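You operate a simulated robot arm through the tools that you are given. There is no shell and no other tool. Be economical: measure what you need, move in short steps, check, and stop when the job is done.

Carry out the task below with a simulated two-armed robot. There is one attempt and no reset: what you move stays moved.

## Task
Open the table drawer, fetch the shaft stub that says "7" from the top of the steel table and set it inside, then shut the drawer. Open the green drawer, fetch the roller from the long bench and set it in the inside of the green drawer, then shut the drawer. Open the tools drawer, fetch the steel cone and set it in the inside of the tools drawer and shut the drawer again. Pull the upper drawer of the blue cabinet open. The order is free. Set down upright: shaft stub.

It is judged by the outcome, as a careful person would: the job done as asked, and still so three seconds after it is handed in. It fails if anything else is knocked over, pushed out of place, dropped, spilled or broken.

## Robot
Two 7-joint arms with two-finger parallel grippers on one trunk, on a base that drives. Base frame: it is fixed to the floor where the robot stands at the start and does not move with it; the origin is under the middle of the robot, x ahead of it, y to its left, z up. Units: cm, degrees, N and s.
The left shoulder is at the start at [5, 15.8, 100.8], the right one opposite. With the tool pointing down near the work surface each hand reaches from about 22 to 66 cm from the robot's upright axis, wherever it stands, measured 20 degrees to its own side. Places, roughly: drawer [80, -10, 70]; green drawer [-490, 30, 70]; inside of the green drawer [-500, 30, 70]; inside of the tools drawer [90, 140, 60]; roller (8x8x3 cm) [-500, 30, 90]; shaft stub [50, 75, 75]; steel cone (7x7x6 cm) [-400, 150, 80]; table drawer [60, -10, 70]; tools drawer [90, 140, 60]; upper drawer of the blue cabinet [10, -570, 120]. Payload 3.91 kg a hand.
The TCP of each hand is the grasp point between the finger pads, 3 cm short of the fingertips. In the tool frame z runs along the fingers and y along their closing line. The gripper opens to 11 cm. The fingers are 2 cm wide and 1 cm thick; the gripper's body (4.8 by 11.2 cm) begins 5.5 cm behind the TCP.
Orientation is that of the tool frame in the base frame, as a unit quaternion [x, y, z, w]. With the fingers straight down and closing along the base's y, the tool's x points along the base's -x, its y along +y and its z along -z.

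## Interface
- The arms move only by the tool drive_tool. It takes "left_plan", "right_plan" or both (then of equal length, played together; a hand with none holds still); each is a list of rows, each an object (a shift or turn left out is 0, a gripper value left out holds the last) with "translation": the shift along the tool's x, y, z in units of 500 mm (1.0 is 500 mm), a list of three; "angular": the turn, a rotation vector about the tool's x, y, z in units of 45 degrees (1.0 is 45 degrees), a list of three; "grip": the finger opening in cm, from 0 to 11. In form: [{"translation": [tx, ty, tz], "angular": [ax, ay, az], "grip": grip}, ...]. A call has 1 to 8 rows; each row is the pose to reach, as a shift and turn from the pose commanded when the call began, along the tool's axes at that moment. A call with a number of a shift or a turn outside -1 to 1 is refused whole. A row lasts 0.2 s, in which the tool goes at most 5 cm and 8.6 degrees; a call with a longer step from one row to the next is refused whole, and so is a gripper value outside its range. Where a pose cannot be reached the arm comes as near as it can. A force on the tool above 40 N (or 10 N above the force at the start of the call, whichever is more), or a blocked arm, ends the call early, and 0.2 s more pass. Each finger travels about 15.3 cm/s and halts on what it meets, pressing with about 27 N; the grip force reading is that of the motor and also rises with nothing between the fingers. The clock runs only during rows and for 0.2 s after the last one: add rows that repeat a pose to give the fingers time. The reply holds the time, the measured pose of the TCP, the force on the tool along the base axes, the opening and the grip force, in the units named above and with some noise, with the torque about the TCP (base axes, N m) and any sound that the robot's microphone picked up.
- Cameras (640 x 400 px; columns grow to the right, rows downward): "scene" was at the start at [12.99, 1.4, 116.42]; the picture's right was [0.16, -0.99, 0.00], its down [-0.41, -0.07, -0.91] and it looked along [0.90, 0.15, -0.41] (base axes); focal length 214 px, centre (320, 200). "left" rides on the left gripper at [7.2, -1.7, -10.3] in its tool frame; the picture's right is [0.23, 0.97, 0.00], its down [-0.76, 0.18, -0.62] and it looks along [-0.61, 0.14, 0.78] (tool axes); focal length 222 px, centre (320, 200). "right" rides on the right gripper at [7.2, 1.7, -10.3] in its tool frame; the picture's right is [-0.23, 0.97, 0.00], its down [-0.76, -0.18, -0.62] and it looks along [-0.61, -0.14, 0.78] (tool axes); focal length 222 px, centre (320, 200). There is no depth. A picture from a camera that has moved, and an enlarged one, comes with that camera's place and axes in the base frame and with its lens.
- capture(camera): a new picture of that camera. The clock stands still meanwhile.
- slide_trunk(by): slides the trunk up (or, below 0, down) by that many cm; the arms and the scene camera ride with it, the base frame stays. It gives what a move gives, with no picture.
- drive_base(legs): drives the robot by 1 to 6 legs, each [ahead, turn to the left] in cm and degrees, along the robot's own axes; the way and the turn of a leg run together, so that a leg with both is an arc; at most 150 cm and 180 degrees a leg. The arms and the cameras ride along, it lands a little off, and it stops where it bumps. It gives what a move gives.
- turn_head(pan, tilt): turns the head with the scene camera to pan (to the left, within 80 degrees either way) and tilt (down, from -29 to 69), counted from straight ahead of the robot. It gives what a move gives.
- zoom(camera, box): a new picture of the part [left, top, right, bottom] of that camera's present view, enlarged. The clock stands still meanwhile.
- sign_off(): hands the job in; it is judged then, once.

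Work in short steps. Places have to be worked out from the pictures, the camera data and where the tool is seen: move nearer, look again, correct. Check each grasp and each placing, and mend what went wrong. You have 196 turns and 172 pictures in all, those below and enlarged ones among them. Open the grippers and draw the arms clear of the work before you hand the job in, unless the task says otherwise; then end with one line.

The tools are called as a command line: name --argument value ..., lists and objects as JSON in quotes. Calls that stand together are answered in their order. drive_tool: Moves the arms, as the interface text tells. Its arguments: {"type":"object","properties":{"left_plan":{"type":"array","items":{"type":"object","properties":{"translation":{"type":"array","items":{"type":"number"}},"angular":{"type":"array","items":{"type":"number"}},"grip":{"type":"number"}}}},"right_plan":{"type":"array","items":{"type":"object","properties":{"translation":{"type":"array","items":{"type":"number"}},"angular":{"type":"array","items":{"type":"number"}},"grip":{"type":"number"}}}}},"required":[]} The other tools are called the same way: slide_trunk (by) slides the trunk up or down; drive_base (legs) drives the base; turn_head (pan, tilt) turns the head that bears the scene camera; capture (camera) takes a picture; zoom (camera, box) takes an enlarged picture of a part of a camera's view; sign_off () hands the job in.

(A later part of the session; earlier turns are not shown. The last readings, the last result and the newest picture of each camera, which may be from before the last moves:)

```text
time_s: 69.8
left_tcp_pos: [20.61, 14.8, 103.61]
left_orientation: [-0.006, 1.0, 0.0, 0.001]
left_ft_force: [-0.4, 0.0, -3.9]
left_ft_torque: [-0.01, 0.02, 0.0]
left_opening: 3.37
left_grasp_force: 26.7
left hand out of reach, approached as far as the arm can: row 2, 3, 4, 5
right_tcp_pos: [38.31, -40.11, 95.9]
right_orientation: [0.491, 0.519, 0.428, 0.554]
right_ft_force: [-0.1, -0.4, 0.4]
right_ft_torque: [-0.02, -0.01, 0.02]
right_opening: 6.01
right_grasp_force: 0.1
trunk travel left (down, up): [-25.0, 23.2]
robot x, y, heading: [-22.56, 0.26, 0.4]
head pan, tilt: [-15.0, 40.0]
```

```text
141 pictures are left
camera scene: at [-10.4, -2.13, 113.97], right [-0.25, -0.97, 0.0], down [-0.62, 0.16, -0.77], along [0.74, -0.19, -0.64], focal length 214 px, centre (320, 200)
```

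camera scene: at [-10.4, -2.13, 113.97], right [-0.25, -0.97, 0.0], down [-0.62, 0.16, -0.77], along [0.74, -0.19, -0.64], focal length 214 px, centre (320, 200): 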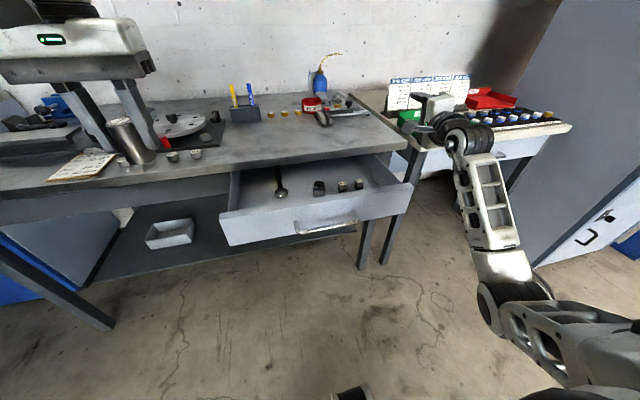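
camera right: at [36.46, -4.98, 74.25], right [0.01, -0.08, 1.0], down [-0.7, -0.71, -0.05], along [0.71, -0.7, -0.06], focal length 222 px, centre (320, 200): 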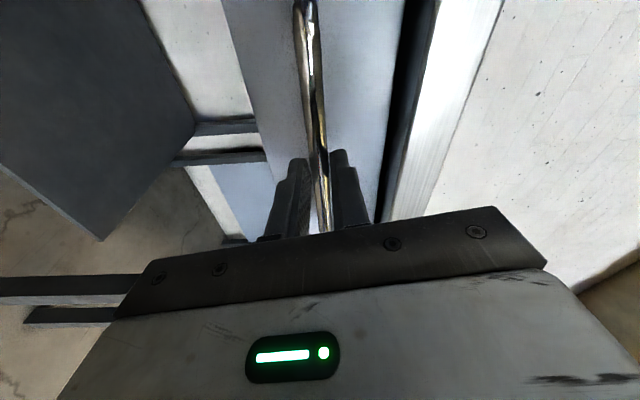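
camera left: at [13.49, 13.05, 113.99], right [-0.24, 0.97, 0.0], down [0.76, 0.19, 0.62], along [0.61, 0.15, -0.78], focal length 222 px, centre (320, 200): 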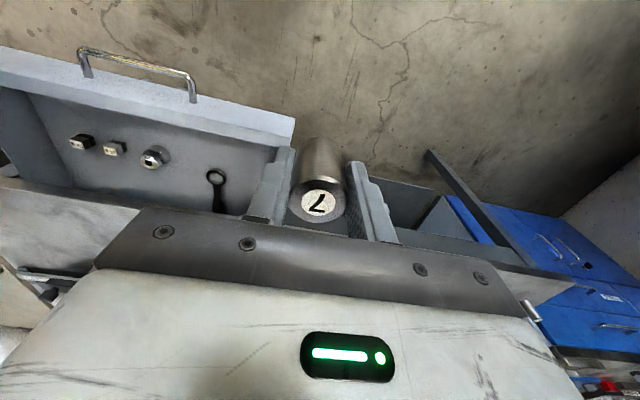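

The left camera shows a clear area in the drawer's front-left part, around [35.5, 2.5], away from the spanner at [47, -4]. I lower the hand first for reach and move above that spot.

drive_tool --left_plan '[{"translation": [-0.02, -0.02, 0.08]}, {"translation": [-0.06, -0.06, 0.15]}, {"translation": [-0.12, -0.11, 0.2]}, {"translation": [-0.18, -0.16, 0.25]}, {"translation": [-0.24, -0.2, 0.272]}, {"translation": [-0.298, -0.246, 0.272]}, {"translation": [-0.298, -0.246, 0.272]}]'

capture --camera "left"

```text
time_s: 71.5
left_tcp_pos: [24.48, 14.89, 90.87]
left_orientation: [-0.005, 1.0, -0.001, 0.001]
left_ft_force: [-0.5, 0.1, -3.6]
left_ft_torque: [0.05, 0.0, -0.02]
left_opening: 3.36
left_grasp_force: 26.6
left hand out of reach, approached as far as the arm can: row 2, 3, 4, 5, 6, 7
right_tcp_pos: [38.23, -40.13, 95.92]
right_orientation: [0.491, 0.519, 0.428, 0.554]
right_ft_force: [0.1, 0.9, 0.2]
right_ft_torque: [0.01, 0.0, -0.02]
right_opening: 6.0
right_grasp_force: 0.1
trunk travel left (down, up): [-25.0, 23.2]
robot x, y, heading: [-22.5, -0.18, 0.1]
head pan, tilt: [-15.0, 40.0]
```

```text
140 pictures are left
camera left: at [17.21, 13.1, 101.31], right [-0.24, 0.97, 0.0], down [0.76, 0.19, 0.62], along [0.61, 0.15, -0.78], focal length 222 px, centre (320, 200)
```

left: 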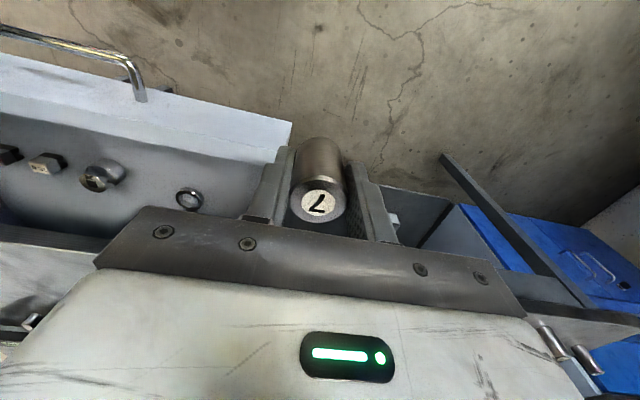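

The left hand doesn't reach further inward in this configuration (as on the right side earlier). I shift the robot another 14 cm right and slightly forward.

drive_base --legs '[[0, -90], [14, 0], [0, 90], [5, 0]]'

drive_tool --left_plan '[{"translation": [-0.05, 0, 0.0]}, {"translation": [-0.1, 0, 0.0]}, {"translation": [-0.1, 0, 0.0]}]'

capture --camera "left"

```text
time_s: 81.0
left_tcp_pos: [29.3, 1.77, 90.98]
left_orientation: [-0.012, 1.0, -0.001, 0.001]
left_ft_force: [0.2, -1.1, -3.3]
left_ft_torque: [0.0, 0.04, 0.02]
left_opening: 3.36
left_grasp_force: 27.1
right_tcp_pos: [43.96, -53.17, 95.86]
right_orientation: [0.487, 0.523, 0.432, 0.55]
right_ft_force: [0.0, 0.5, 0.2]
right_ft_torque: [-0.01, -0.01, -0.02]
right_opening: 5.97
right_grasp_force: 0.1
trunk travel left (down, up): [-25.0, 23.2]
robot x, y, heading: [-17.08, -13.66, 1.3]
head pan, tilt: [-15.0, 40.0]
```

```text
time_s: 81.8
left_tcp_pos: [31.88, 4.07, 90.94]
left_orientation: [-0.012, 1.0, -0.001, 0.001]
left_ft_force: [0.5, -0.6, -3.6]
left_ft_torque: [0.02, 0.0, -0.02]
left_opening: 3.35
left_grasp_force: 26.9
left hand out of reach, approached as far as the arm can: row 1, 2, 3
right_tcp_pos: [44.0, -53.24, 95.82]
right_orientation: [0.487, 0.523, 0.432, 0.551]
right_ft_force: [-0.2, -0.6, -1.0]
right_ft_torque: [0.02, 0.0, 0.0]
right_opening: 6.01
right_grasp_force: 0.0
trunk travel left (down, up): [-25.0, 23.2]
robot x, y, heading: [-17.15, -13.89, 1.4]
head pan, tilt: [-15.0, 40.0]
```

```text
139 pictures are left
camera left: at [24.75, 2.2, 101.43], right [-0.25, 0.97, 0.0], down [0.76, 0.2, 0.62], along [0.6, 0.15, -0.78], focal length 222 px, centre (320, 200)
```

left: 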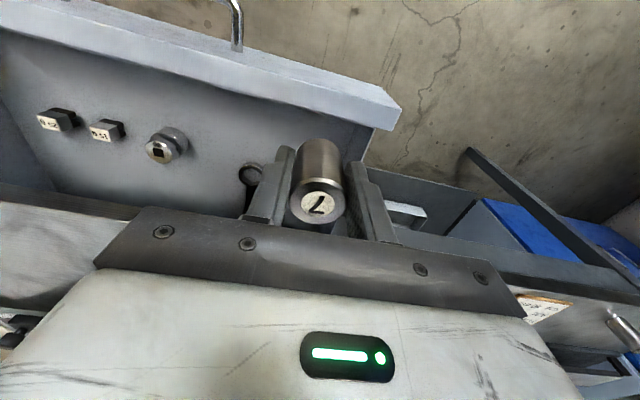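

The hand is at reach limit but well placed in y. I drive 3.5 cm forward for a bit more margin from the drawer front.

drive_base --legs '[[3.5, 0]]'

drive_tool --left_plan '[{"translation": [0, 0, 0.07]}, {"translation": [0, 0, 0.14]}, {"translation": [0, 0, 0.2]}, {"translation": [0, 0, 0.2]}]'

capture --camera "left"

turn_head --pan 10 --tilt 45

capture --camera "scene"

```text
time_s: 82.6
left_tcp_pos: [35.31, 4.16, 91.1]
left_orientation: [-0.012, 1.0, -0.001, 0.001]
left_ft_force: [-0.7, -1.1, -4.6]
left_ft_torque: [-0.01, 0.0, 0.0]
left_opening: 3.36
left_grasp_force: 26.9
right_tcp_pos: [47.49, -53.12, 95.88]
right_orientation: [0.487, 0.522, 0.433, 0.551]
right_ft_force: [-0.5, -1.0, -0.8]
right_ft_torque: [-0.01, 0.01, 0.01]
right_opening: 6.0
right_grasp_force: 0.0
trunk travel left (down, up): [-25.0, 23.2]
robot x, y, heading: [-14.14, -13.67, 1.6]
head pan, tilt: [-15.0, 40.0]
```

```text
time_s: 83.6
left_tcp_pos: [34.19, 5.43, 81.72]
left_orientation: [-0.012, 1.0, -0.002, 0.002]
left_ft_force: [0.5, 0.2, -3.7]
left_ft_torque: [0.01, 0.02, -0.01]
left_opening: 3.37
left_grasp_force: 27.3
left hand out of reach, approached as far as the arm can: row 2, 3, 4
right_tcp_pos: [47.4, -52.98, 95.87]
right_orientation: [0.487, 0.523, 0.431, 0.551]
right_ft_force: [0.3, -0.1, 0.5]
right_ft_torque: [-0.01, 0.01, 0.03]
right_opening: 6.01
right_grasp_force: 0.1
trunk travel left (down, up): [-25.0, 23.2]
robot x, y, heading: [-13.71, -13.79, 1.6]
head pan, tilt: [-15.0, 40.0]
```

```text
138 pictures are left
camera left: at [27.02, 3.44, 92.0], right [-0.25, 0.97, 0.0], down [0.76, 0.2, 0.62], along [0.61, 0.15, -0.78], focal length 222 px, centre (320, 200)
```

left: 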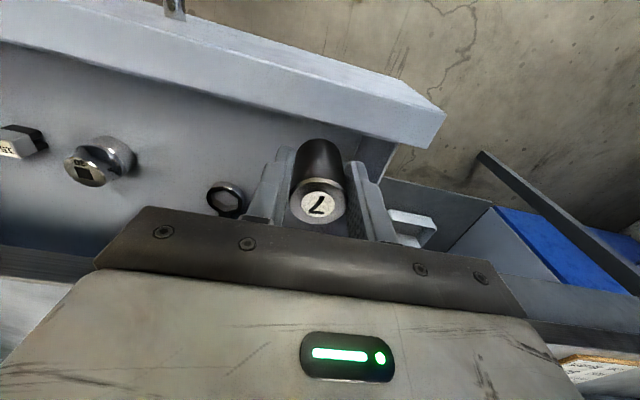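

```text
time_s: 84.5
left_tcp_pos: [34.22, 5.37, 81.67]
left_orientation: [-0.012, 1.0, -0.002, 0.002]
left_ft_force: [0.2, 0.3, -3.4]
left_ft_torque: [0.0, 0.04, -0.05]
left_opening: 3.35
left_grasp_force: 26.9
right_tcp_pos: [47.38, -52.99, 95.73]
right_orientation: [0.487, 0.523, 0.431, 0.551]
right_ft_force: [-0.3, -0.3, 0.9]
right_ft_torque: [0.0, -0.01, 0.0]
right_opening: 5.99
right_grasp_force: 0.1
trunk travel left (down, up): [-25.0, 23.2]
robot x, y, heading: [-14.05, -13.83, 1.4]
head pan, tilt: [10.0, 45.0]
```

```text
137 pictures are left
camera scene: at [-2.02, -12.16, 113.24], right [0.2, -0.98, 0.0], down [-0.69, -0.14, -0.71], along [0.69, 0.14, -0.71], focal length 214 px, centre (320, 200)
```

scene: 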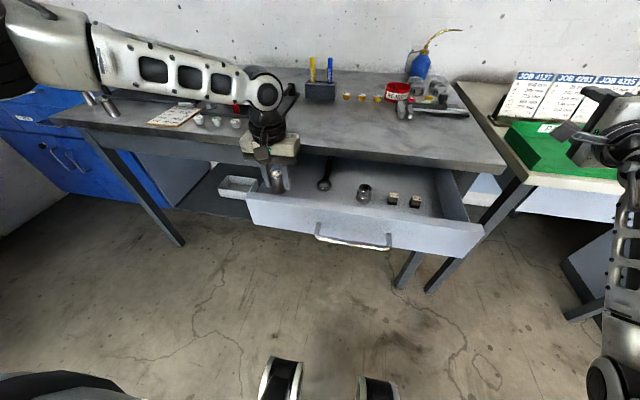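

The hand drifts outward when descending by arm. I retract the right hand, turn the base 4° right to bring the stub to y≈2, and then lower with the trunk.

drive_tool --right_plan '[{"translation": [0, 0, -0.09]}, {"translation": [0, 0, -0.18]}, {"translation": [0, 0.02, -0.26]}, {"translation": [0, 0.02, -0.26]}]'

drive_base --legs '[[0, -4]]'

slide_trunk --by -4

capture --camera "left"

zoom --camera "scene" --box '[180, 80, 500, 280]'

```text
time_s: 85.5
left_tcp_pos: [34.18, 5.34, 81.72]
left_orientation: [-0.013, 1.0, -0.002, 0.001]
left_ft_force: [-1.1, -0.4, -3.6]
left_ft_torque: [0.02, 0.06, -0.01]
left_opening: 3.35
left_grasp_force: 26.6
right_tcp_pos: [34.46, -51.86, 97.1]
right_orientation: [0.487, 0.523, 0.432, 0.55]
right_ft_force: [0.2, -0.2, 0.1]
right_ft_torque: [0.04, -0.02, -0.01]
right_opening: 5.99
right_grasp_force: 0.1
trunk travel left (down, up): [-25.0, 23.2]
robot x, y, heading: [-14.13, -13.98, 1.3]
head pan, tilt: [10.0, 45.0]
```

```text
time_s: 86.4
left_tcp_pos: [35.49, 2.0, 81.68]
left_orientation: [0.023, 1.0, -0.002, 0.002]
left_ft_force: [-0.5, -0.2, -2.9]
left_ft_torque: [-0.01, 0.02, -0.03]
left_opening: 3.36
left_grasp_force: 27.2
right_tcp_pos: [31.72, -55.2, 97.06]
right_orientation: [0.505, 0.506, 0.413, 0.565]
right_ft_force: [0.2, 0.4, 0.2]
right_ft_torque: [0.01, 0.01, 0.05]
right_opening: 5.99
right_grasp_force: 0.1
trunk travel left (down, up): [-25.0, 23.2]
robot x, y, heading: [-13.67, -13.89, -2.6]
head pan, tilt: [10.0, 45.0]
```

```text
time_s: 87.2
left_tcp_pos: [35.38, 2.0, 77.64]
left_orientation: [0.022, 1.0, -0.002, 0.002]
left_ft_force: [-0.7, -0.1, -2.7]
left_ft_torque: [-0.01, 0.0, -0.01]
left_opening: 3.38
left_grasp_force: 27.0
right_tcp_pos: [31.85, -55.17, 93.17]
right_orientation: [0.505, 0.506, 0.412, 0.565]
right_ft_force: [0.2, 0.8, -0.3]
right_ft_torque: [-0.01, 0.0, 0.03]
right_opening: 5.97
right_grasp_force: 0.1
trunk travel left (down, up): [-21.0, 27.2]
robot x, y, heading: [-14.21, -13.8, -2.4]
head pan, tilt: [10.0, 45.0]
```

```text
136 pictures are left
camera left: at [28.11, 0.56, 88.04], right [-0.18, 0.98, 0.0], down [0.77, 0.15, 0.62], along [0.61, 0.11, -0.78], focal length 222 px, centre (320, 200)
```

left: 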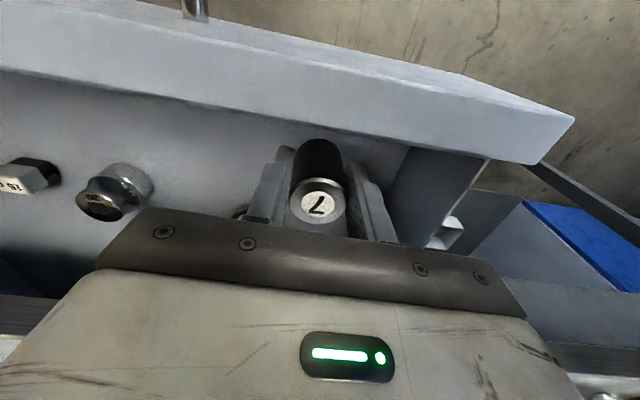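

```text
2.00 times, centred on (340, 180) of scene
camera zoom: at [-1.94, -12.98, 109.24], right [0.13, -0.99, 0.0], down [-0.7, -0.09, -0.71], along [0.7, 0.09, -0.71], focal length 429 px, centre (280, 240)
```

zoom: 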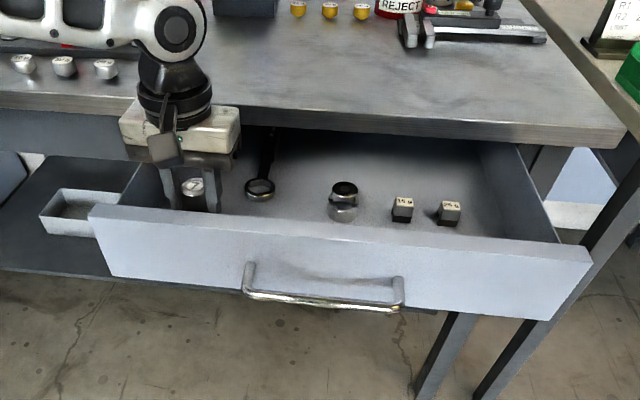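

The stub is well inside the drawer. I lower the rest in small arm steps, watching the force.

drive_tool --left_plan '[{"translation": [0, 0, 0.016]}, {"translation": [0, 0, 0.032]}, {"translation": [0, 0, 0.048]}, {"translation": [0, 0, 0.064]}]'

```text
time_s: 88.2
left_tcp_pos: [34.74, 2.78, 75.03]
left_orientation: [0.023, 1.0, -0.002, 0.001]
left_ft_force: [0.0, -0.6, -4.2]
left_ft_torque: [0.03, -0.01, -0.04]
left_opening: 3.38
left_grasp_force: 27.3
left hand out of reach, approached as far as the arm can: row 2, 3, 4
right_tcp_pos: [31.86, -55.06, 93.13]
right_orientation: [0.506, 0.505, 0.412, 0.565]
right_ft_force: [0.9, 0.6, 0.0]
right_ft_torque: [-0.03, -0.01, 0.01]
right_opening: 6.01
right_grasp_force: 0.1
trunk travel left (down, up): [-21.0, 27.2]
robot x, y, heading: [-14.05, -13.55, -2.7]
head pan, tilt: [10.0, 45.0]
```

No contact yet at z 75; I lower the trunk in small steps.

slide_trunk --by -1

zoom --camera "scene" --box '[220, 120, 340, 195]'

zoom --camera "left" --box '[220, 100, 460, 250]'

```text
time_s: 88.8
left_tcp_pos: [34.77, 2.84, 74.01]
left_orientation: [0.022, 1.0, -0.002, 0.002]
left_ft_force: [-0.4, 0.8, -2.2]
left_ft_torque: [0.02, 0.01, 0.0]
left_opening: 3.37
left_grasp_force: 26.8
right_tcp_pos: [31.74, -55.25, 92.05]
right_orientation: [0.505, 0.506, 0.413, 0.565]
right_ft_force: [-0.2, 0.0, -0.1]
right_ft_torque: [-0.03, -0.01, -0.02]
right_opening: 5.99
right_grasp_force: 0.1
trunk travel left (down, up): [-20.0, 28.2]
robot x, y, heading: [-14.07, -13.98, -2.3]
head pan, tilt: [10.0, 45.0]
```

```text
5.33 times, centred on (280, 158) of scene
camera zoom: at [-1.93, -12.98, 108.24], right [0.13, -0.99, 0.0], down [-0.7, -0.09, -0.71], along [0.7, 0.09, -0.71], focal length 1144 px, centre (533, 427)
```

zoom: 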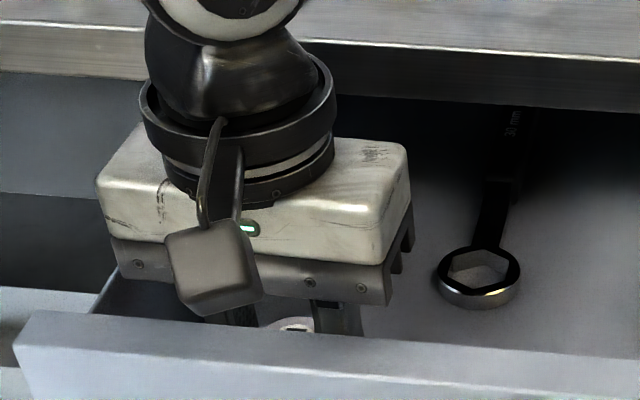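

```text
2.67 times, centred on (340, 175) of left
camera zoom: at [27.41, 1.32, 84.37], right [-0.18, 0.98, 0.0], down [0.77, 0.15, 0.63], along [0.62, 0.11, -0.78], focal length 592 px, centre (267, 267)
```

zoom: 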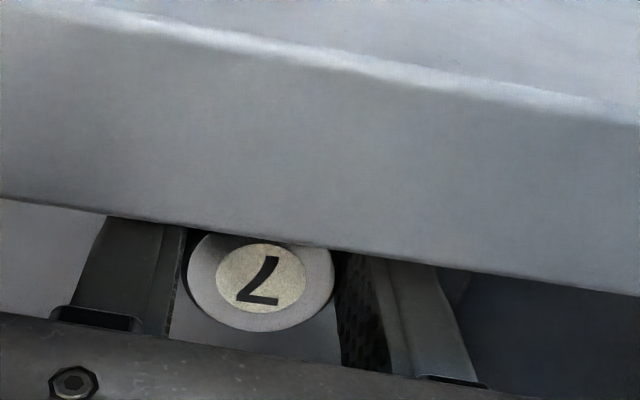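

Triangulating the spanner puts the drawer floor at about z 68.7, roughly 1 cm below the stub. I lower the trunk a bit at a time.

slide_trunk --by -0.6

slide_trunk --by -0.4

```text
time_s: 89.3
left_tcp_pos: [34.77, 2.71, 73.8]
left_orientation: [0.022, 1.0, -0.002, 0.007]
left_ft_force: [0.6, 4.9, 22.5]
left_ft_torque: [0.51, -0.26, -0.05]
left_opening: 3.38
left_grasp_force: 27.3
right_tcp_pos: [31.68, -55.18, 91.59]
right_orientation: [0.504, 0.505, 0.413, 0.566]
right_ft_force: [0.0, -0.2, 0.3]
right_ft_torque: [0.01, -0.01, 0.0]
right_opening: 6.02
right_grasp_force: 0.0
trunk travel left (down, up): [-19.4, 28.8]
robot x, y, heading: [-13.61, -13.66, -2.5]
head pan, tilt: [10.0, 45.0]
```

```text
time_s: 89.9
left_tcp_pos: [34.71, 2.64, 73.1]
left_orientation: [0.023, 1.0, -0.001, 0.004]
left_ft_force: [1.5, 2.1, 20.7]
left_ft_torque: [0.31, -0.24, -0.05]
left_opening: 3.37
left_grasp_force: 27.2
right_tcp_pos: [31.72, -55.18, 91.08]
right_orientation: [0.505, 0.505, 0.412, 0.566]
right_ft_force: [-0.7, 0.2, -0.6]
right_ft_torque: [-0.02, -0.01, 0.02]
right_opening: 6.01
right_grasp_force: 0.1
trunk travel left (down, up): [-19.0, 29.2]
robot x, y, heading: [-13.85, -13.96, -2.5]
head pan, tilt: [10.0, 45.0]
```

Contact at about z 73.8 as expected. I check that it is the stub on the floor and not the hand on a rim.

zoom --camera "scene" --box '[200, 100, 360, 200]'

capture --camera "left"

```text
4.00 times, centred on (280, 150) of scene
camera zoom: at [-2.08, -13.04, 107.26], right [0.13, -0.99, 0.0], down [-0.7, -0.09, -0.71], along [0.7, 0.09, -0.71], focal length 858 px, centre (480, 400)
```

zoom: 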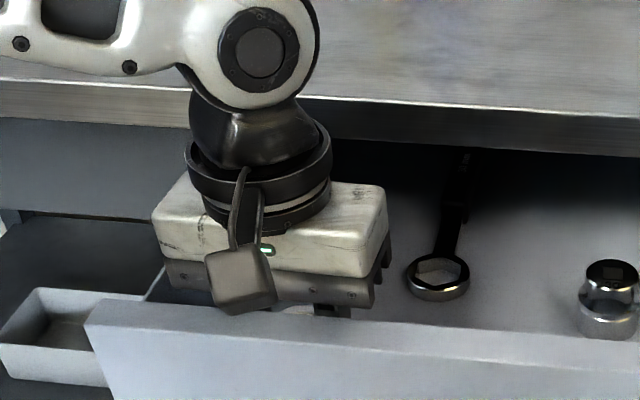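

```text
131 pictures are left
camera left: at [27.32, 1.26, 83.51], right [-0.18, 0.98, -0.01], down [0.76, 0.15, 0.63], along [0.62, 0.11, -0.78], focal length 222 px, centre (320, 200)
```

left: 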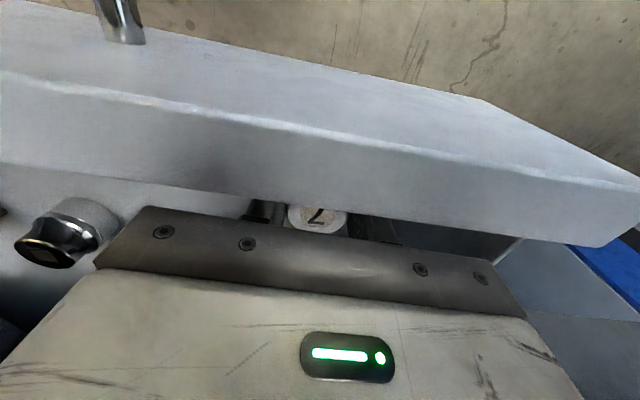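

It appears to be the stub pressing on the floor. I ease off slightly and open the fingers.

slide_trunk --by 0.3

drive_tool --left_plan '[{"grip": 4.2}, {"grip": 5.5}, {"grip": 5.5}]'

slide_trunk --by 10

capture --camera "left"

zoom --camera "scene" --box '[200, 100, 420, 240]'

```text
time_s: 90.4
left_tcp_pos: [34.57, 2.6, 73.22]
left_orientation: [0.023, 1.0, -0.001, 0.0]
left_ft_force: [0.0, -3.2, 5.2]
left_ft_torque: [-0.08, -0.13, -0.07]
left_opening: 3.37
left_grasp_force: 27.0
right_tcp_pos: [31.82, -55.18, 91.32]
right_orientation: [0.505, 0.506, 0.412, 0.565]
right_ft_force: [0.2, 1.1, 0.4]
right_ft_torque: [0.03, -0.06, 0.0]
right_opening: 5.99
right_grasp_force: 0.1
trunk travel left (down, up): [-19.3, 28.9]
robot x, y, heading: [-13.8, -13.83, -2.4]
head pan, tilt: [10.0, 45.0]
```

```text
time_s: 91.2
left_tcp_pos: [34.76, 2.75, 73.43]
left_orientation: [0.022, 1.0, -0.001, 0.001]
left_ft_force: [0.5, 0.1, 0.1]
left_ft_torque: [-0.01, -0.02, -0.02]
left_opening: 5.5
left_grasp_force: 0.1
right_tcp_pos: [31.91, -55.07, 91.4]
right_orientation: [0.506, 0.505, 0.412, 0.565]
right_ft_force: [-0.5, -0.6, 0.3]
right_ft_torque: [0.0, 0.03, 0.01]
right_opening: 5.97
right_grasp_force: 0.2
trunk travel left (down, up): [-19.3, 28.9]
robot x, y, heading: [-13.86, -13.84, -2.5]
head pan, tilt: [10.0, 45.0]
```

```text
time_s: 92.5
left_tcp_pos: [34.75, 2.63, 83.33]
left_orientation: [0.022, 1.0, -0.002, 0.002]
left_ft_force: [0.4, -0.3, 0.6]
left_ft_torque: [-0.03, 0.04, 0.01]
left_opening: 5.49
left_grasp_force: 0.1
right_tcp_pos: [31.91, -55.06, 101.35]
right_orientation: [0.506, 0.505, 0.412, 0.565]
right_ft_force: [0.5, 0.2, -0.1]
right_ft_torque: [0.03, 0.01, 0.01]
right_opening: 5.98
right_grasp_force: 0.1
trunk travel left (down, up): [-29.3, 18.9]
robot x, y, heading: [-13.92, -13.82, -2.6]
head pan, tilt: [10.0, 45.0]
```

```text
130 pictures are left
camera left: at [27.4, 1.32, 93.66], right [-0.18, 0.98, 0.0], down [0.77, 0.15, 0.63], along [0.62, 0.11, -0.78], focal length 222 px, centre (320, 200)
```

left: 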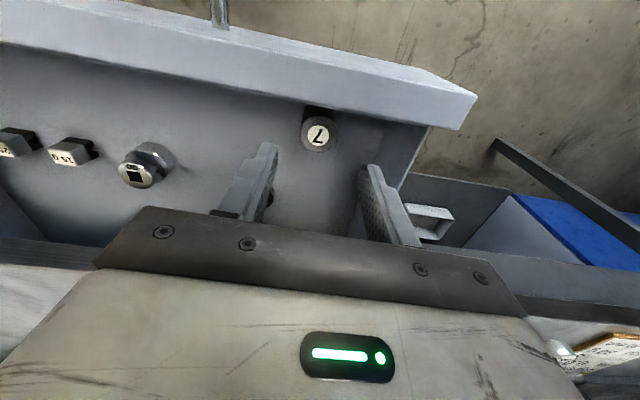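

```text
2.86 times, centred on (310, 170) of scene
camera zoom: at [-1.94, -12.99, 117.54], right [0.13, -0.99, 0.0], down [-0.7, -0.09, -0.71], along [0.7, 0.09, -0.71], focal length 613 px, centre (349, 286)
```

zoom: 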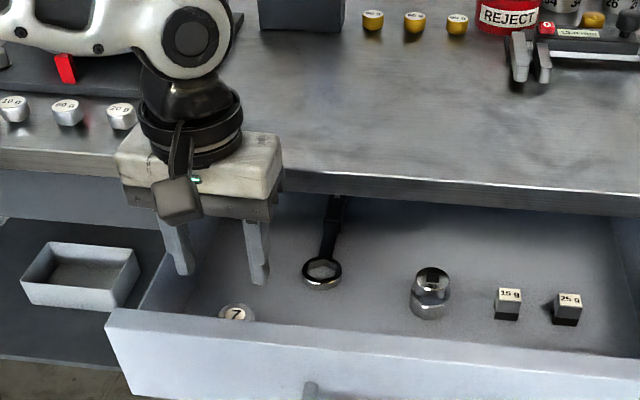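

The stub stands upright in the drawer. I back away and reposition to grip the handle with the right hand as before.

drive_base --legs '[[-36, 0], [0, 92.5], [27, 0], [0, -90]]'

slide_trunk --by -4.3

turn_head --pan -20 --tilt 35

capture --camera "scene"

```text
time_s: 104.1
left_tcp_pos: [-0.98, 32.36, 83.27]
left_orientation: [0.01, 1.0, -0.002, 0.002]
left_ft_force: [0.1, -0.6, -0.1]
left_ft_torque: [0.01, -0.01, 0.02]
left_opening: 5.52
left_grasp_force: 0.1
right_tcp_pos: [-2.46, -25.5, 101.49]
right_orientation: [0.498, 0.512, 0.419, 0.56]
right_ft_force: [-0.4, -0.4, -1.0]
right_ft_torque: [-0.02, 0.01, 0.0]
right_opening: 5.98
right_grasp_force: 0.1
trunk travel left (down, up): [-29.3, 18.9]
robot x, y, heading: [-49.23, 14.81, -1.3]
head pan, tilt: [10.0, 45.0]
```

```text
time_s: 104.9
left_tcp_pos: [-0.97, 32.27, 79.07]
left_orientation: [0.009, 1.0, -0.002, 0.002]
left_ft_force: [-0.4, 1.2, 0.2]
left_ft_torque: [0.01, 0.04, -0.01]
left_opening: 5.48
left_grasp_force: 0.1
right_tcp_pos: [-2.4, -25.57, 97.07]
right_orientation: [0.499, 0.512, 0.419, 0.56]
right_ft_force: [-0.4, 0.8, -0.3]
right_ft_torque: [0.0, -0.02, 0.04]
right_opening: 5.99
right_grasp_force: 0.0
trunk travel left (down, up): [-25.0, 23.2]
robot x, y, heading: [-49.39, 15.01, -1.1]
head pan, tilt: [10.0, 45.0]
```

```text
time_s: 105.9
left_tcp_pos: [-1.14, 32.41, 79.1]
left_orientation: [0.01, 1.0, -0.002, 0.002]
left_ft_force: [-0.7, -1.0, -0.5]
left_ft_torque: [-0.03, 0.01, -0.03]
left_opening: 5.5
left_grasp_force: 0.1
right_tcp_pos: [-2.47, -25.54, 97.09]
right_orientation: [0.498, 0.512, 0.42, 0.56]
right_ft_force: [0.4, 0.2, 0.5]
right_ft_torque: [-0.02, 0.0, 0.04]
right_opening: 5.98
right_grasp_force: 0.1
trunk travel left (down, up): [-25.0, 23.2]
robot x, y, heading: [-49.26, 15.03, -0.8]
head pan, tilt: [-20.0, 35.0]
```

```text
128 pictures are left
camera scene: at [-37.05, 11.3, 114.72], right [-0.36, -0.93, 0.0], down [-0.54, 0.21, -0.82], along [0.76, -0.29, -0.57], focal length 214 px, centre (320, 200)
```

scene: 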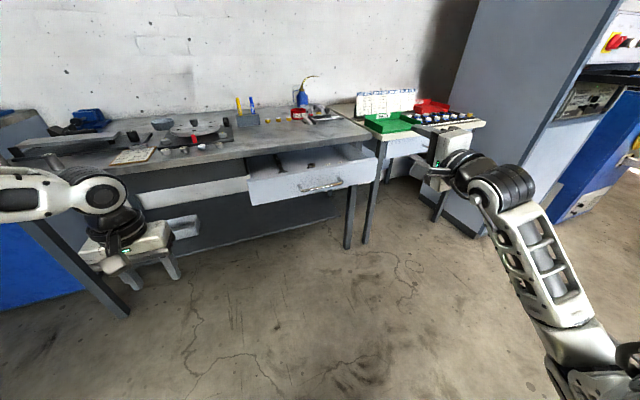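

I bring the right hand back down to just in front of the handle.

drive_tool --right_plan '[{"translation": [0.02, -0.06, 0.06]}, {"translation": [0.06, -0.13, 0.11]}, {"translation": [0.11, -0.2, 0.16]}, {"translation": [0.17, -0.26, 0.21]}, {"translation": [0.23, -0.32, 0.26]}, {"translation": [0.3, -0.37, 0.3]}, {"translation": [0.361, -0.41, 0.324]}, {"translation": [0.361, -0.41, 0.324]}]'

capture --camera "right"

```text
time_s: 107.7
left_tcp_pos: [-1.01, 32.33, 79.09]
left_orientation: [0.01, 1.0, -0.002, 0.001]
left_ft_force: [0.8, 0.4, -0.1]
left_ft_torque: [0.01, 0.01, 0.04]
left_opening: 5.5
left_grasp_force: 0.0
right_tcp_pos: [15.18, -12.77, 73.67]
right_orientation: [0.498, 0.512, 0.419, 0.561]
right_ft_force: [0.1, 0.3, -1.0]
right_ft_torque: [0.02, 0.02, -0.01]
right_opening: 6.0
right_grasp_force: 0.0
trunk travel left (down, up): [-25.0, 23.2]
robot x, y, heading: [-49.12, 14.55, -1.0]
head pan, tilt: [-20.0, 35.0]
```

```text
127 pictures are left
camera right: at [5.82, -4.15, 74.43], right [0.01, -0.07, 1.0], down [-0.72, -0.69, -0.04], along [0.69, -0.72, -0.06], focal length 222 px, centre (320, 200)
```

right: 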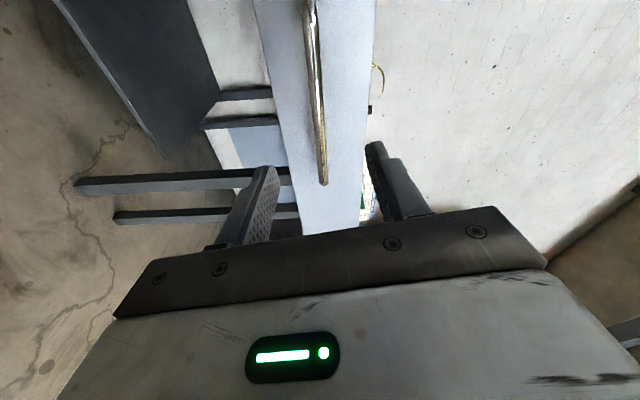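

The handle lies between the fingers as before, so I advance 8 cm and grip.

drive_tool --right_plan '[{"translation": [0, 0, 0.08]}, {"translation": [0, 0, 0.16]}, {"translation": [0, 0, 0.16]}, {"translation": [0, 0, 0.16], "grip": 0}, {"translation": [0, 0, 0.16], "grip": 0}, {"translation": [0, 0, 0.16], "grip": 0}]'

drive_base --legs '[[12, 0.5]]'

capture --camera "scene"

```text
time_s: 109.1
left_tcp_pos: [-1.12, 32.34, 79.11]
left_orientation: [0.009, 1.0, -0.002, 0.001]
left_ft_force: [0.0, 0.2, 0.5]
left_ft_torque: [0.02, 0.01, 0.0]
left_opening: 5.5
left_grasp_force: 0.1
right_tcp_pos: [23.02, -14.09, 73.52]
right_orientation: [0.499, 0.511, 0.421, 0.559]
right_ft_force: [0.4, -1.5, -2.1]
right_ft_torque: [1.15, 0.06, -0.16]
right_opening: 1.46
right_grasp_force: 45.6
trunk travel left (down, up): [-25.0, 23.2]
robot x, y, heading: [-49.03, 14.61, -1.2]
head pan, tilt: [-20.0, 35.0]
```

```text
time_s: 110.3
left_tcp_pos: [10.8, 32.48, 78.95]
left_orientation: [0.006, 1.0, -0.001, 0.002]
left_ft_force: [-0.2, 0.0, 0.1]
left_ft_torque: [-0.01, -0.01, -0.04]
left_opening: 5.51
left_grasp_force: 0.0
right_tcp_pos: [35.07, -14.0, 73.57]
right_orientation: [0.498, 0.512, 0.421, 0.558]
right_ft_force: [0.7, -22.7, -4.1]
right_ft_torque: [0.96, 0.1, -0.63]
right_opening: 1.44
right_grasp_force: 44.5
trunk travel left (down, up): [-25.0, 23.2]
robot x, y, heading: [-37.57, 14.61, -0.8]
head pan, tilt: [-20.0, 35.0]
```

```text
126 pictures are left
camera scene: at [-25.13, 11.03, 114.71], right [-0.35, -0.94, 0.0], down [-0.54, 0.2, -0.82], along [0.77, -0.29, -0.57], focal length 214 px, centre (320, 200)
```

scene: 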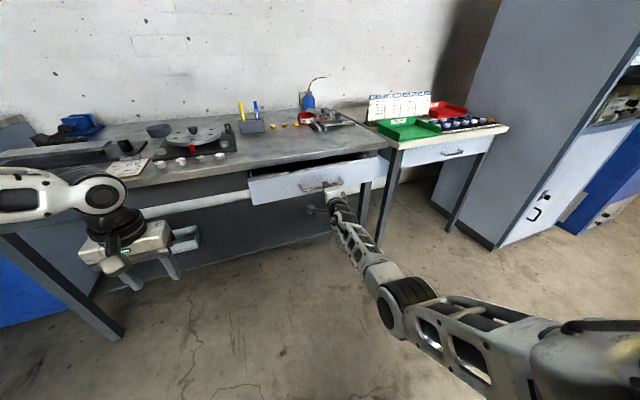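

The drawer follows. I push the remaining 11 cm.

drive_base --legs '[[11, 0]]'

zoom --camera "scene" --box '[220, 120, 420, 245]'

```text
time_s: 111.6
left_tcp_pos: [21.78, 32.44, 78.96]
left_orientation: [0.006, 1.0, -0.002, 0.002]
left_ft_force: [1.0, -0.4, -0.4]
left_ft_torque: [-0.01, 0.0, 0.0]
left_opening: 5.49
left_grasp_force: 0.1
right_tcp_pos: [46.21, -14.11, 73.44]
right_orientation: [0.5, 0.51, 0.423, 0.558]
right_ft_force: [0.1, -0.2, -1.3]
right_ft_torque: [1.0, 0.02, 0.18]
right_opening: 1.42
right_grasp_force: 45.2
trunk travel left (down, up): [-25.0, 23.2]
robot x, y, heading: [-26.2, 14.19, -0.4]
head pan, tilt: [-20.0, 35.0]
stopped in leg 1: the force on the tool passed its limit at 43 N (the readings are from after the stop); the commanded pose is now the measured one
```

```text
3.20 times, centred on (320, 182) of scene
camera zoom: at [-14.07, 11.06, 114.73], right [-0.35, -0.94, 0.0], down [-0.54, 0.2, -0.82], along [0.77, -0.29, -0.57], focal length 686 px, centre (320, 256)
```

zoom: 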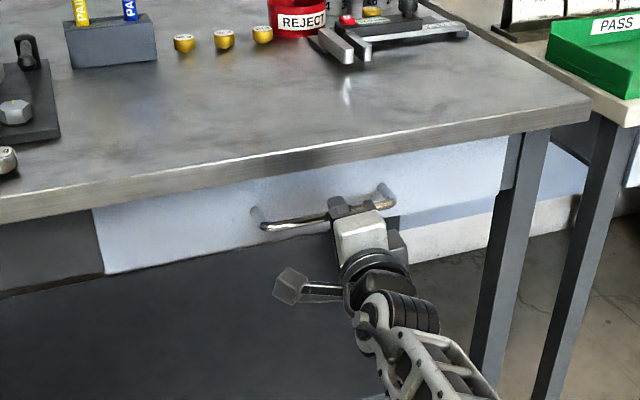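

The drawer is fully shut (it hit its stop). I release and back away, then look around the room for the other stations.

drive_tool --right_plan '[{"grip": 6}, {"grip": 6}, {"translation": [0, 0, -0.08]}, {"translation": [0, 0, -0.16]}, {"translation": [-0.06, 0.06, -0.2]}, {"translation": [-0.12, 0.12, -0.22]}, {"translation": [-0.18, 0.18, -0.24]}, {"translation": [-0.24, 0.24, -0.24]}]'

drive_base --legs '[[-40, 0], [0, 180]]'

turn_head --pan 0 --tilt 10

capture --camera "scene"

```text
time_s: 113.4
left_tcp_pos: [21.86, 32.45, 79.18]
left_orientation: [0.005, 1.0, -0.002, 0.003]
left_ft_force: [0.5, 0.0, -0.5]
left_ft_torque: [-0.01, 0.0, 0.01]
left_opening: 5.47
left_grasp_force: 0.1
right_tcp_pos: [33.15, -22.56, 87.55]
right_orientation: [0.499, 0.513, 0.422, 0.557]
right_ft_force: [0.0, 0.5, -0.1]
right_ft_torque: [0.0, -0.04, -0.04]
right_opening: 6.0
right_grasp_force: 0.0
trunk travel left (down, up): [-25.0, 23.2]
robot x, y, heading: [-26.38, 14.23, -0.9]
head pan, tilt: [-20.0, 35.0]
```

```text
time_s: 123.2
left_tcp_pos: [-113.98, -2.35, 78.97]
left_orientation: [1.0, -0.015, -0.003, 0.0]
left_ft_force: [0.0, 0.2, 0.8]
left_ft_torque: [-0.02, -0.03, 0.02]
left_opening: 5.47
left_grasp_force: 0.0
right_tcp_pos: [-124.47, 52.81, 87.48]
right_orientation: [-0.507, 0.503, 0.563, -0.417]
right_ft_force: [0.6, 0.5, 0.5]
right_ft_torque: [0.02, 0.02, 0.0]
right_opening: 6.01
right_grasp_force: 0.1
trunk travel left (down, up): [-25.0, 23.2]
robot x, y, heading: [-66.04, 15.11, 178.2]
head pan, tilt: [-20.0, 35.0]
```

```text
time_s: 124.1
left_tcp_pos: [-114.07, -2.36, 78.89]
left_orientation: [1.0, -0.014, -0.003, -0.001]
left_ft_force: [-0.1, -0.2, -0.7]
left_ft_torque: [-0.01, -0.01, 0.02]
left_opening: 5.46
left_grasp_force: 0.0
right_tcp_pos: [-124.43, 52.8, 87.54]
right_orientation: [-0.506, 0.503, 0.563, -0.417]
right_ft_force: [-0.7, 0.7, 0.3]
right_ft_torque: [-0.02, 0.01, -0.01]
right_opening: 6.02
right_grasp_force: 0.1
trunk travel left (down, up): [-25.0, 23.2]
robot x, y, heading: [-66.04, 14.86, 178.4]
head pan, tilt: [0.0, 10.0]
```

```text
124 pictures are left
camera scene: at [-79.14, 15.11, 118.73], right [0.03, 1.0, 0.0], down [0.17, -0.01, -0.98], along [-0.98, 0.03, -0.17], focal length 214 px, centre (320, 200)
```

scene: 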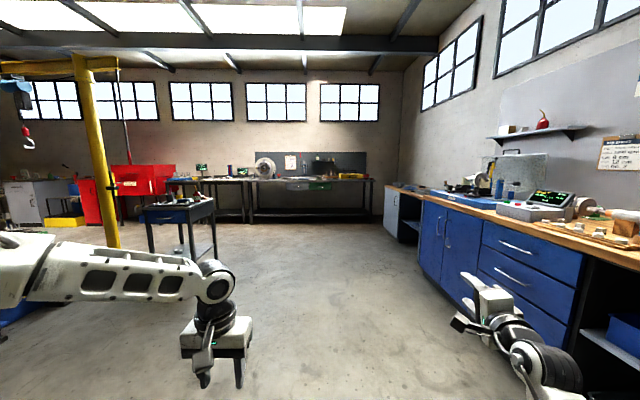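

I zoom to identify the green drawer, the roller, and the steel cone's area.

zoom --camera "scene" --box '[150, 140, 390, 240]'

zoom --camera "scene" --box '[380, 120, 640, 282]'

zoom --camera "scene" --box '[0, 140, 240, 280]'

```text
2.67 times, centred on (270, 190) of scene
camera zoom: at [-79.14, 15.11, 118.73], right [0.03, 1.0, 0.0], down [0.17, -0.01, -0.98], along [-0.98, 0.03, -0.17], focal length 572 px, centre (453, 227)
```

zoom: 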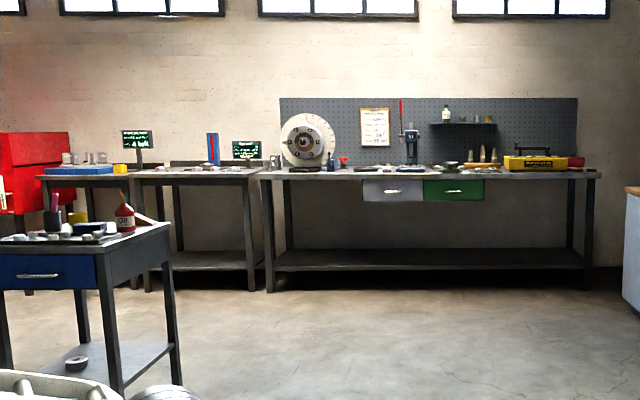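

```text
2.46 times, centred on (510, 201) of scene
camera zoom: at [-79.14, 15.11, 118.73], right [0.03, 1.0, 0.0], down [0.17, -0.01, -0.98], along [-0.98, 0.03, -0.17], focal length 528 px, centre (-148, 198)
```

zoom: 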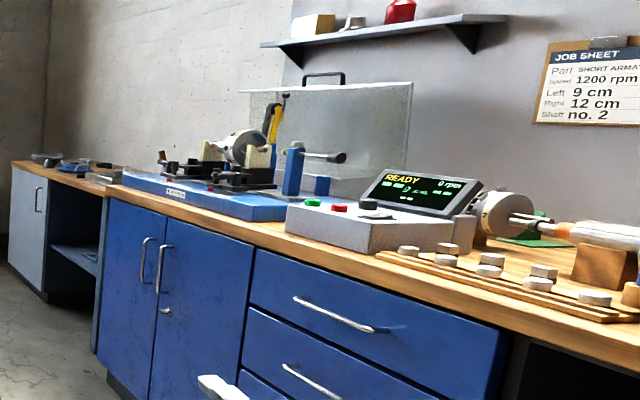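

```text
2.67 times, centred on (120, 210) of scene
camera zoom: at [-79.14, 15.11, 118.73], right [0.03, 1.0, 0.0], down [0.17, -0.01, -0.98], along [-0.98, 0.03, -0.17], focal length 572 px, centre (853, 173)
```

zoom: 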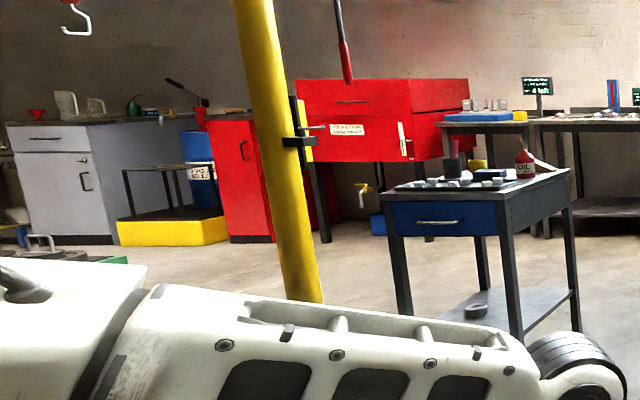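

The green drawer is on the far bench, and the cone is probably on the wooden bench at the right far end. The corridor is clear, so I drive about 3 m towards the long bench.

drive_base --legs '[[0, 3.4], [150, 0], [150, 0], [0, -1.8]]'

capture --camera "scene"

turn_head --pan -60 --tilt 15

capture --camera "scene"

```text
time_s: 139.3
left_tcp_pos: [-413.39, -14.9, 79.03]
left_orientation: [1.0, 0.002, -0.003, -0.002]
left_ft_force: [-0.8, -0.1, -0.1]
left_ft_torque: [0.02, -0.01, 0.0]
left_opening: 5.5
left_grasp_force: 0.2
right_tcp_pos: [-425.75, 39.86, 87.59]
right_orientation: [-0.515, 0.493, 0.556, -0.427]
right_ft_force: [-0.6, -0.1, 0.8]
right_ft_torque: [-0.03, -0.01, -0.01]
right_opening: 6.01
right_grasp_force: 0.1
trunk travel left (down, up): [-25.0, 23.2]
robot x, y, heading: [-365.43, 4.01, -179.8]
head pan, tilt: [0.0, 10.0]
```

```text
120 pictures are left
camera scene: at [-379.14, 3.72, 118.74], right [0.0, 1.0, 0.0], down [0.17, 0.0, -0.98], along [-0.98, 0.0, -0.17], focal length 214 px, centre (320, 200)
```

scene: 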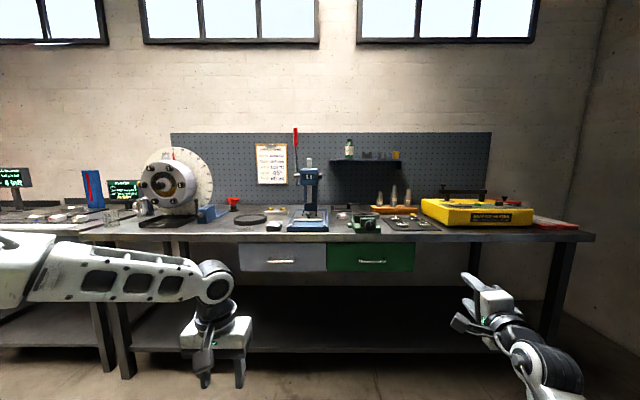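

```text
time_s: 140.7
left_tcp_pos: [-413.52, -15.04, 79.05]
left_orientation: [1.0, 0.003, -0.003, -0.002]
left_ft_force: [0.2, -0.2, 0.5]
left_ft_torque: [-0.01, -0.04, -0.03]
left_opening: 5.47
left_grasp_force: 0.0
right_tcp_pos: [-425.78, 39.75, 87.45]
right_orientation: [-0.514, 0.495, 0.556, -0.426]
right_ft_force: [0.6, -0.1, -0.1]
right_ft_torque: [0.0, 0.02, -0.01]
right_opening: 6.0
right_grasp_force: 0.0
trunk travel left (down, up): [-25.0, 23.2]
robot x, y, heading: [-366.15, 3.55, -179.5]
head pan, tilt: [-60.0, 15.0]
```

```text
119 pictures are left
camera scene: at [-374.55, 11.82, 117.93], right [0.86, 0.5, 0.0], down [0.13, -0.22, -0.97], along [-0.49, 0.83, -0.26], focal length 214 px, centre (320, 200)
```

scene: 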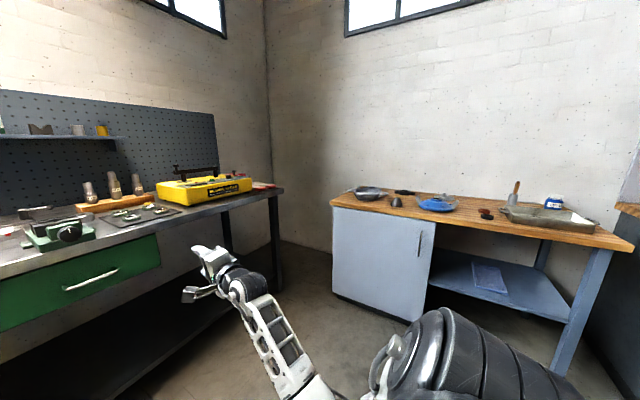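

zoom --camera "scene" --box '[330, 170, 530, 230]'

zoom --camera "scene" --box '[0, 150, 280, 300]'

turn_head --pan 0 --tilt 20

zoom --camera "scene" --box '[200, 120, 460, 250]'

```text
3.20 times, centred on (430, 200) of scene
camera zoom: at [-374.55, 11.82, 117.93], right [0.86, 0.5, 0.0], down [0.13, -0.22, -0.97], along [-0.49, 0.83, -0.26], focal length 686 px, centre (-32, 200)
```

zoom: 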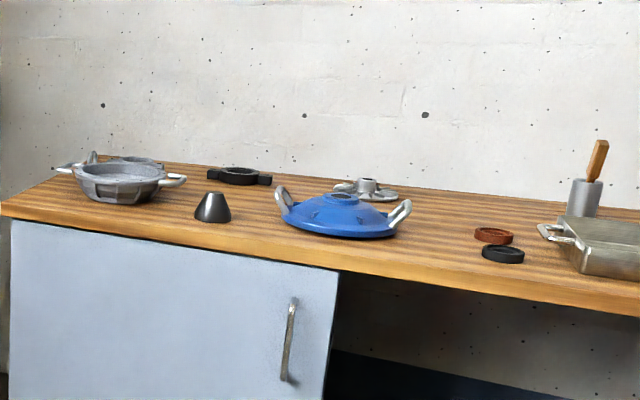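

```text
2.29 times, centred on (140, 225) of scene
camera zoom: at [-374.55, 11.82, 117.93], right [0.86, 0.5, 0.0], down [0.13, -0.22, -0.97], along [-0.49, 0.83, -0.26], focal length 490 px, centre (731, 143)
```

zoom: 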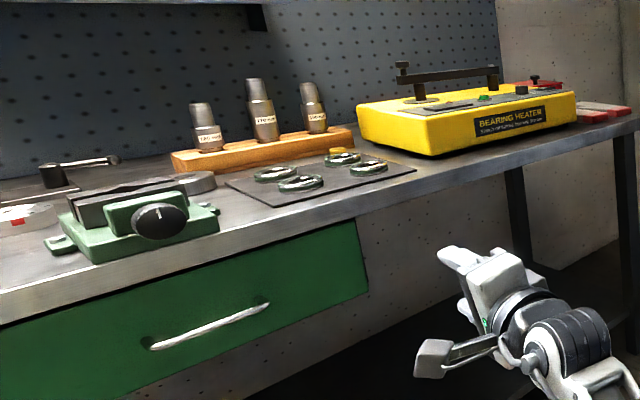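

```text
time_s: 141.9
left_tcp_pos: [-413.46, -15.14, 79.02]
left_orientation: [1.0, 0.003, -0.003, -0.002]
left_ft_force: [-1.1, -0.4, -0.1]
left_ft_torque: [-0.01, -0.01, -0.01]
left_opening: 5.5
left_grasp_force: 0.1
right_tcp_pos: [-425.79, 39.84, 87.57]
right_orientation: [-0.515, 0.495, 0.556, -0.426]
right_ft_force: [-0.3, 0.6, -0.3]
right_ft_torque: [-0.02, -0.02, 0.03]
right_opening: 5.99
right_grasp_force: 0.1
trunk travel left (down, up): [-25.0, 23.2]
robot x, y, heading: [-365.81, 3.83, -179.7]
head pan, tilt: [0.0, 20.0]
```

```text
2.46 times, centred on (330, 185) of scene
camera zoom: at [-379.15, 3.72, 117.11], right [0.0, 1.0, 0.0], down [0.34, 0.0, -0.94], along [-0.94, 0.0, -0.34], focal length 528 px, centre (295, 237)
```

zoom: 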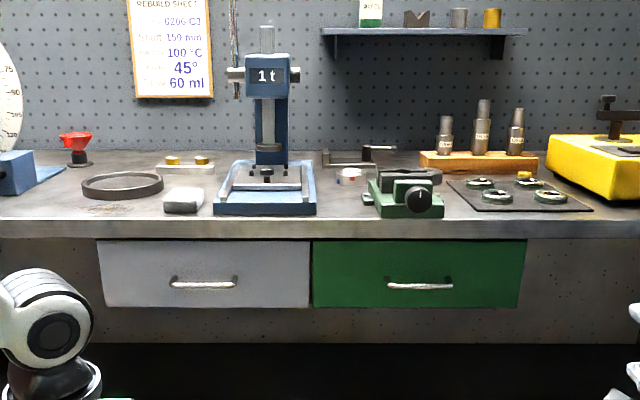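

The steel cone is the dark cone on the wooden bench. On the long bench there is a flat disc behind the green vise that could be the roller; I move closer for a better look.

drive_base --legs '[[18, -0.3]]'

slide_trunk --by 20

turn_head --pan -10 --tilt 30

zoom --camera "scene" --box '[180, 110, 460, 285]'

capture --camera "right"

```text
time_s: 143.5
left_tcp_pos: [-431.7, -14.81, 79.07]
left_orientation: [1.0, 0.0, -0.002, -0.002]
left_ft_force: [-0.3, 0.4, -0.1]
left_ft_torque: [0.04, 0.0, 0.02]
left_opening: 5.5
left_grasp_force: 0.1
right_tcp_pos: [-443.65, 40.03, 87.53]
right_orientation: [-0.513, 0.496, 0.557, -0.425]
right_ft_force: [0.3, -0.8, 0.6]
right_ft_torque: [-0.03, 0.01, -0.01]
right_opening: 5.99
right_grasp_force: 0.1
trunk travel left (down, up): [-25.0, 23.2]
robot x, y, heading: [-383.72, 3.49, 180.1]
head pan, tilt: [0.0, 20.0]
```

```text
time_s: 145.6
left_tcp_pos: [-431.57, -14.66, 99.12]
left_orientation: [1.0, 0.0, -0.003, -0.002]
left_ft_force: [-0.2, 1.0, 0.2]
left_ft_torque: [-0.02, 0.02, 0.03]
left_opening: 5.51
left_grasp_force: 0.1
right_tcp_pos: [-443.72, 40.14, 107.52]
right_orientation: [-0.514, 0.495, 0.557, -0.424]
right_ft_force: [0.2, -0.4, 0.1]
right_ft_torque: [0.0, -0.02, -0.06]
right_opening: 6.0
right_grasp_force: 0.1
trunk travel left (down, up): [-45.0, 3.2]
robot x, y, heading: [-383.68, 3.72, 179.7]
head pan, tilt: [0.0, 20.0]
```

```text
time_s: 146.3
left_tcp_pos: [-431.56, -14.67, 98.99]
left_orientation: [1.0, 0.0, -0.002, -0.002]
left_ft_force: [-0.5, -0.6, -0.4]
left_ft_torque: [0.01, 0.01, 0.0]
left_opening: 5.5
left_grasp_force: 0.1
right_tcp_pos: [-443.49, 40.12, 107.48]
right_orientation: [-0.513, 0.496, 0.557, -0.425]
right_ft_force: [0.1, -0.5, 0.0]
right_ft_torque: [0.03, -0.02, 0.02]
right_opening: 5.99
right_grasp_force: 0.1
trunk travel left (down, up): [-45.0, 3.2]
robot x, y, heading: [-384.05, 3.73, 180.2]
head pan, tilt: [-10.0, 30.0]
```

```text
2.29 times, centred on (320, 198) of scene
camera zoom: at [-396.76, 5.32, 135.51], right [0.17, 0.98, 0.0], down [0.49, -0.09, -0.87], along [-0.85, 0.15, -0.5], focal length 490 px, centre (320, 206)
```

zoom: 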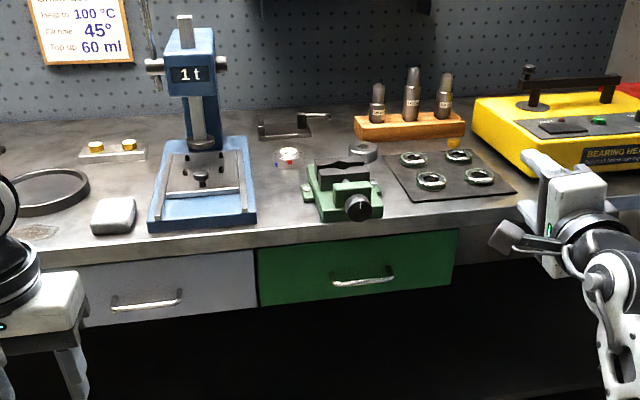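

```text
114 pictures are left
camera right: at [-434.22, 31.61, 108.17], right [-0.01, 0.08, 1.0], down [0.71, 0.7, -0.05], along [-0.7, 0.71, -0.06], focal length 222 px, centre (320, 200)
```

right: 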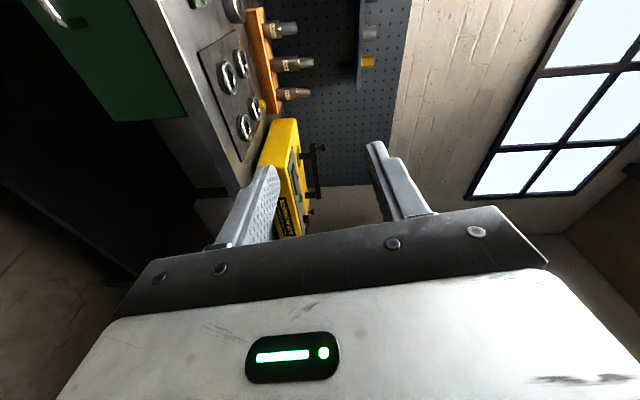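

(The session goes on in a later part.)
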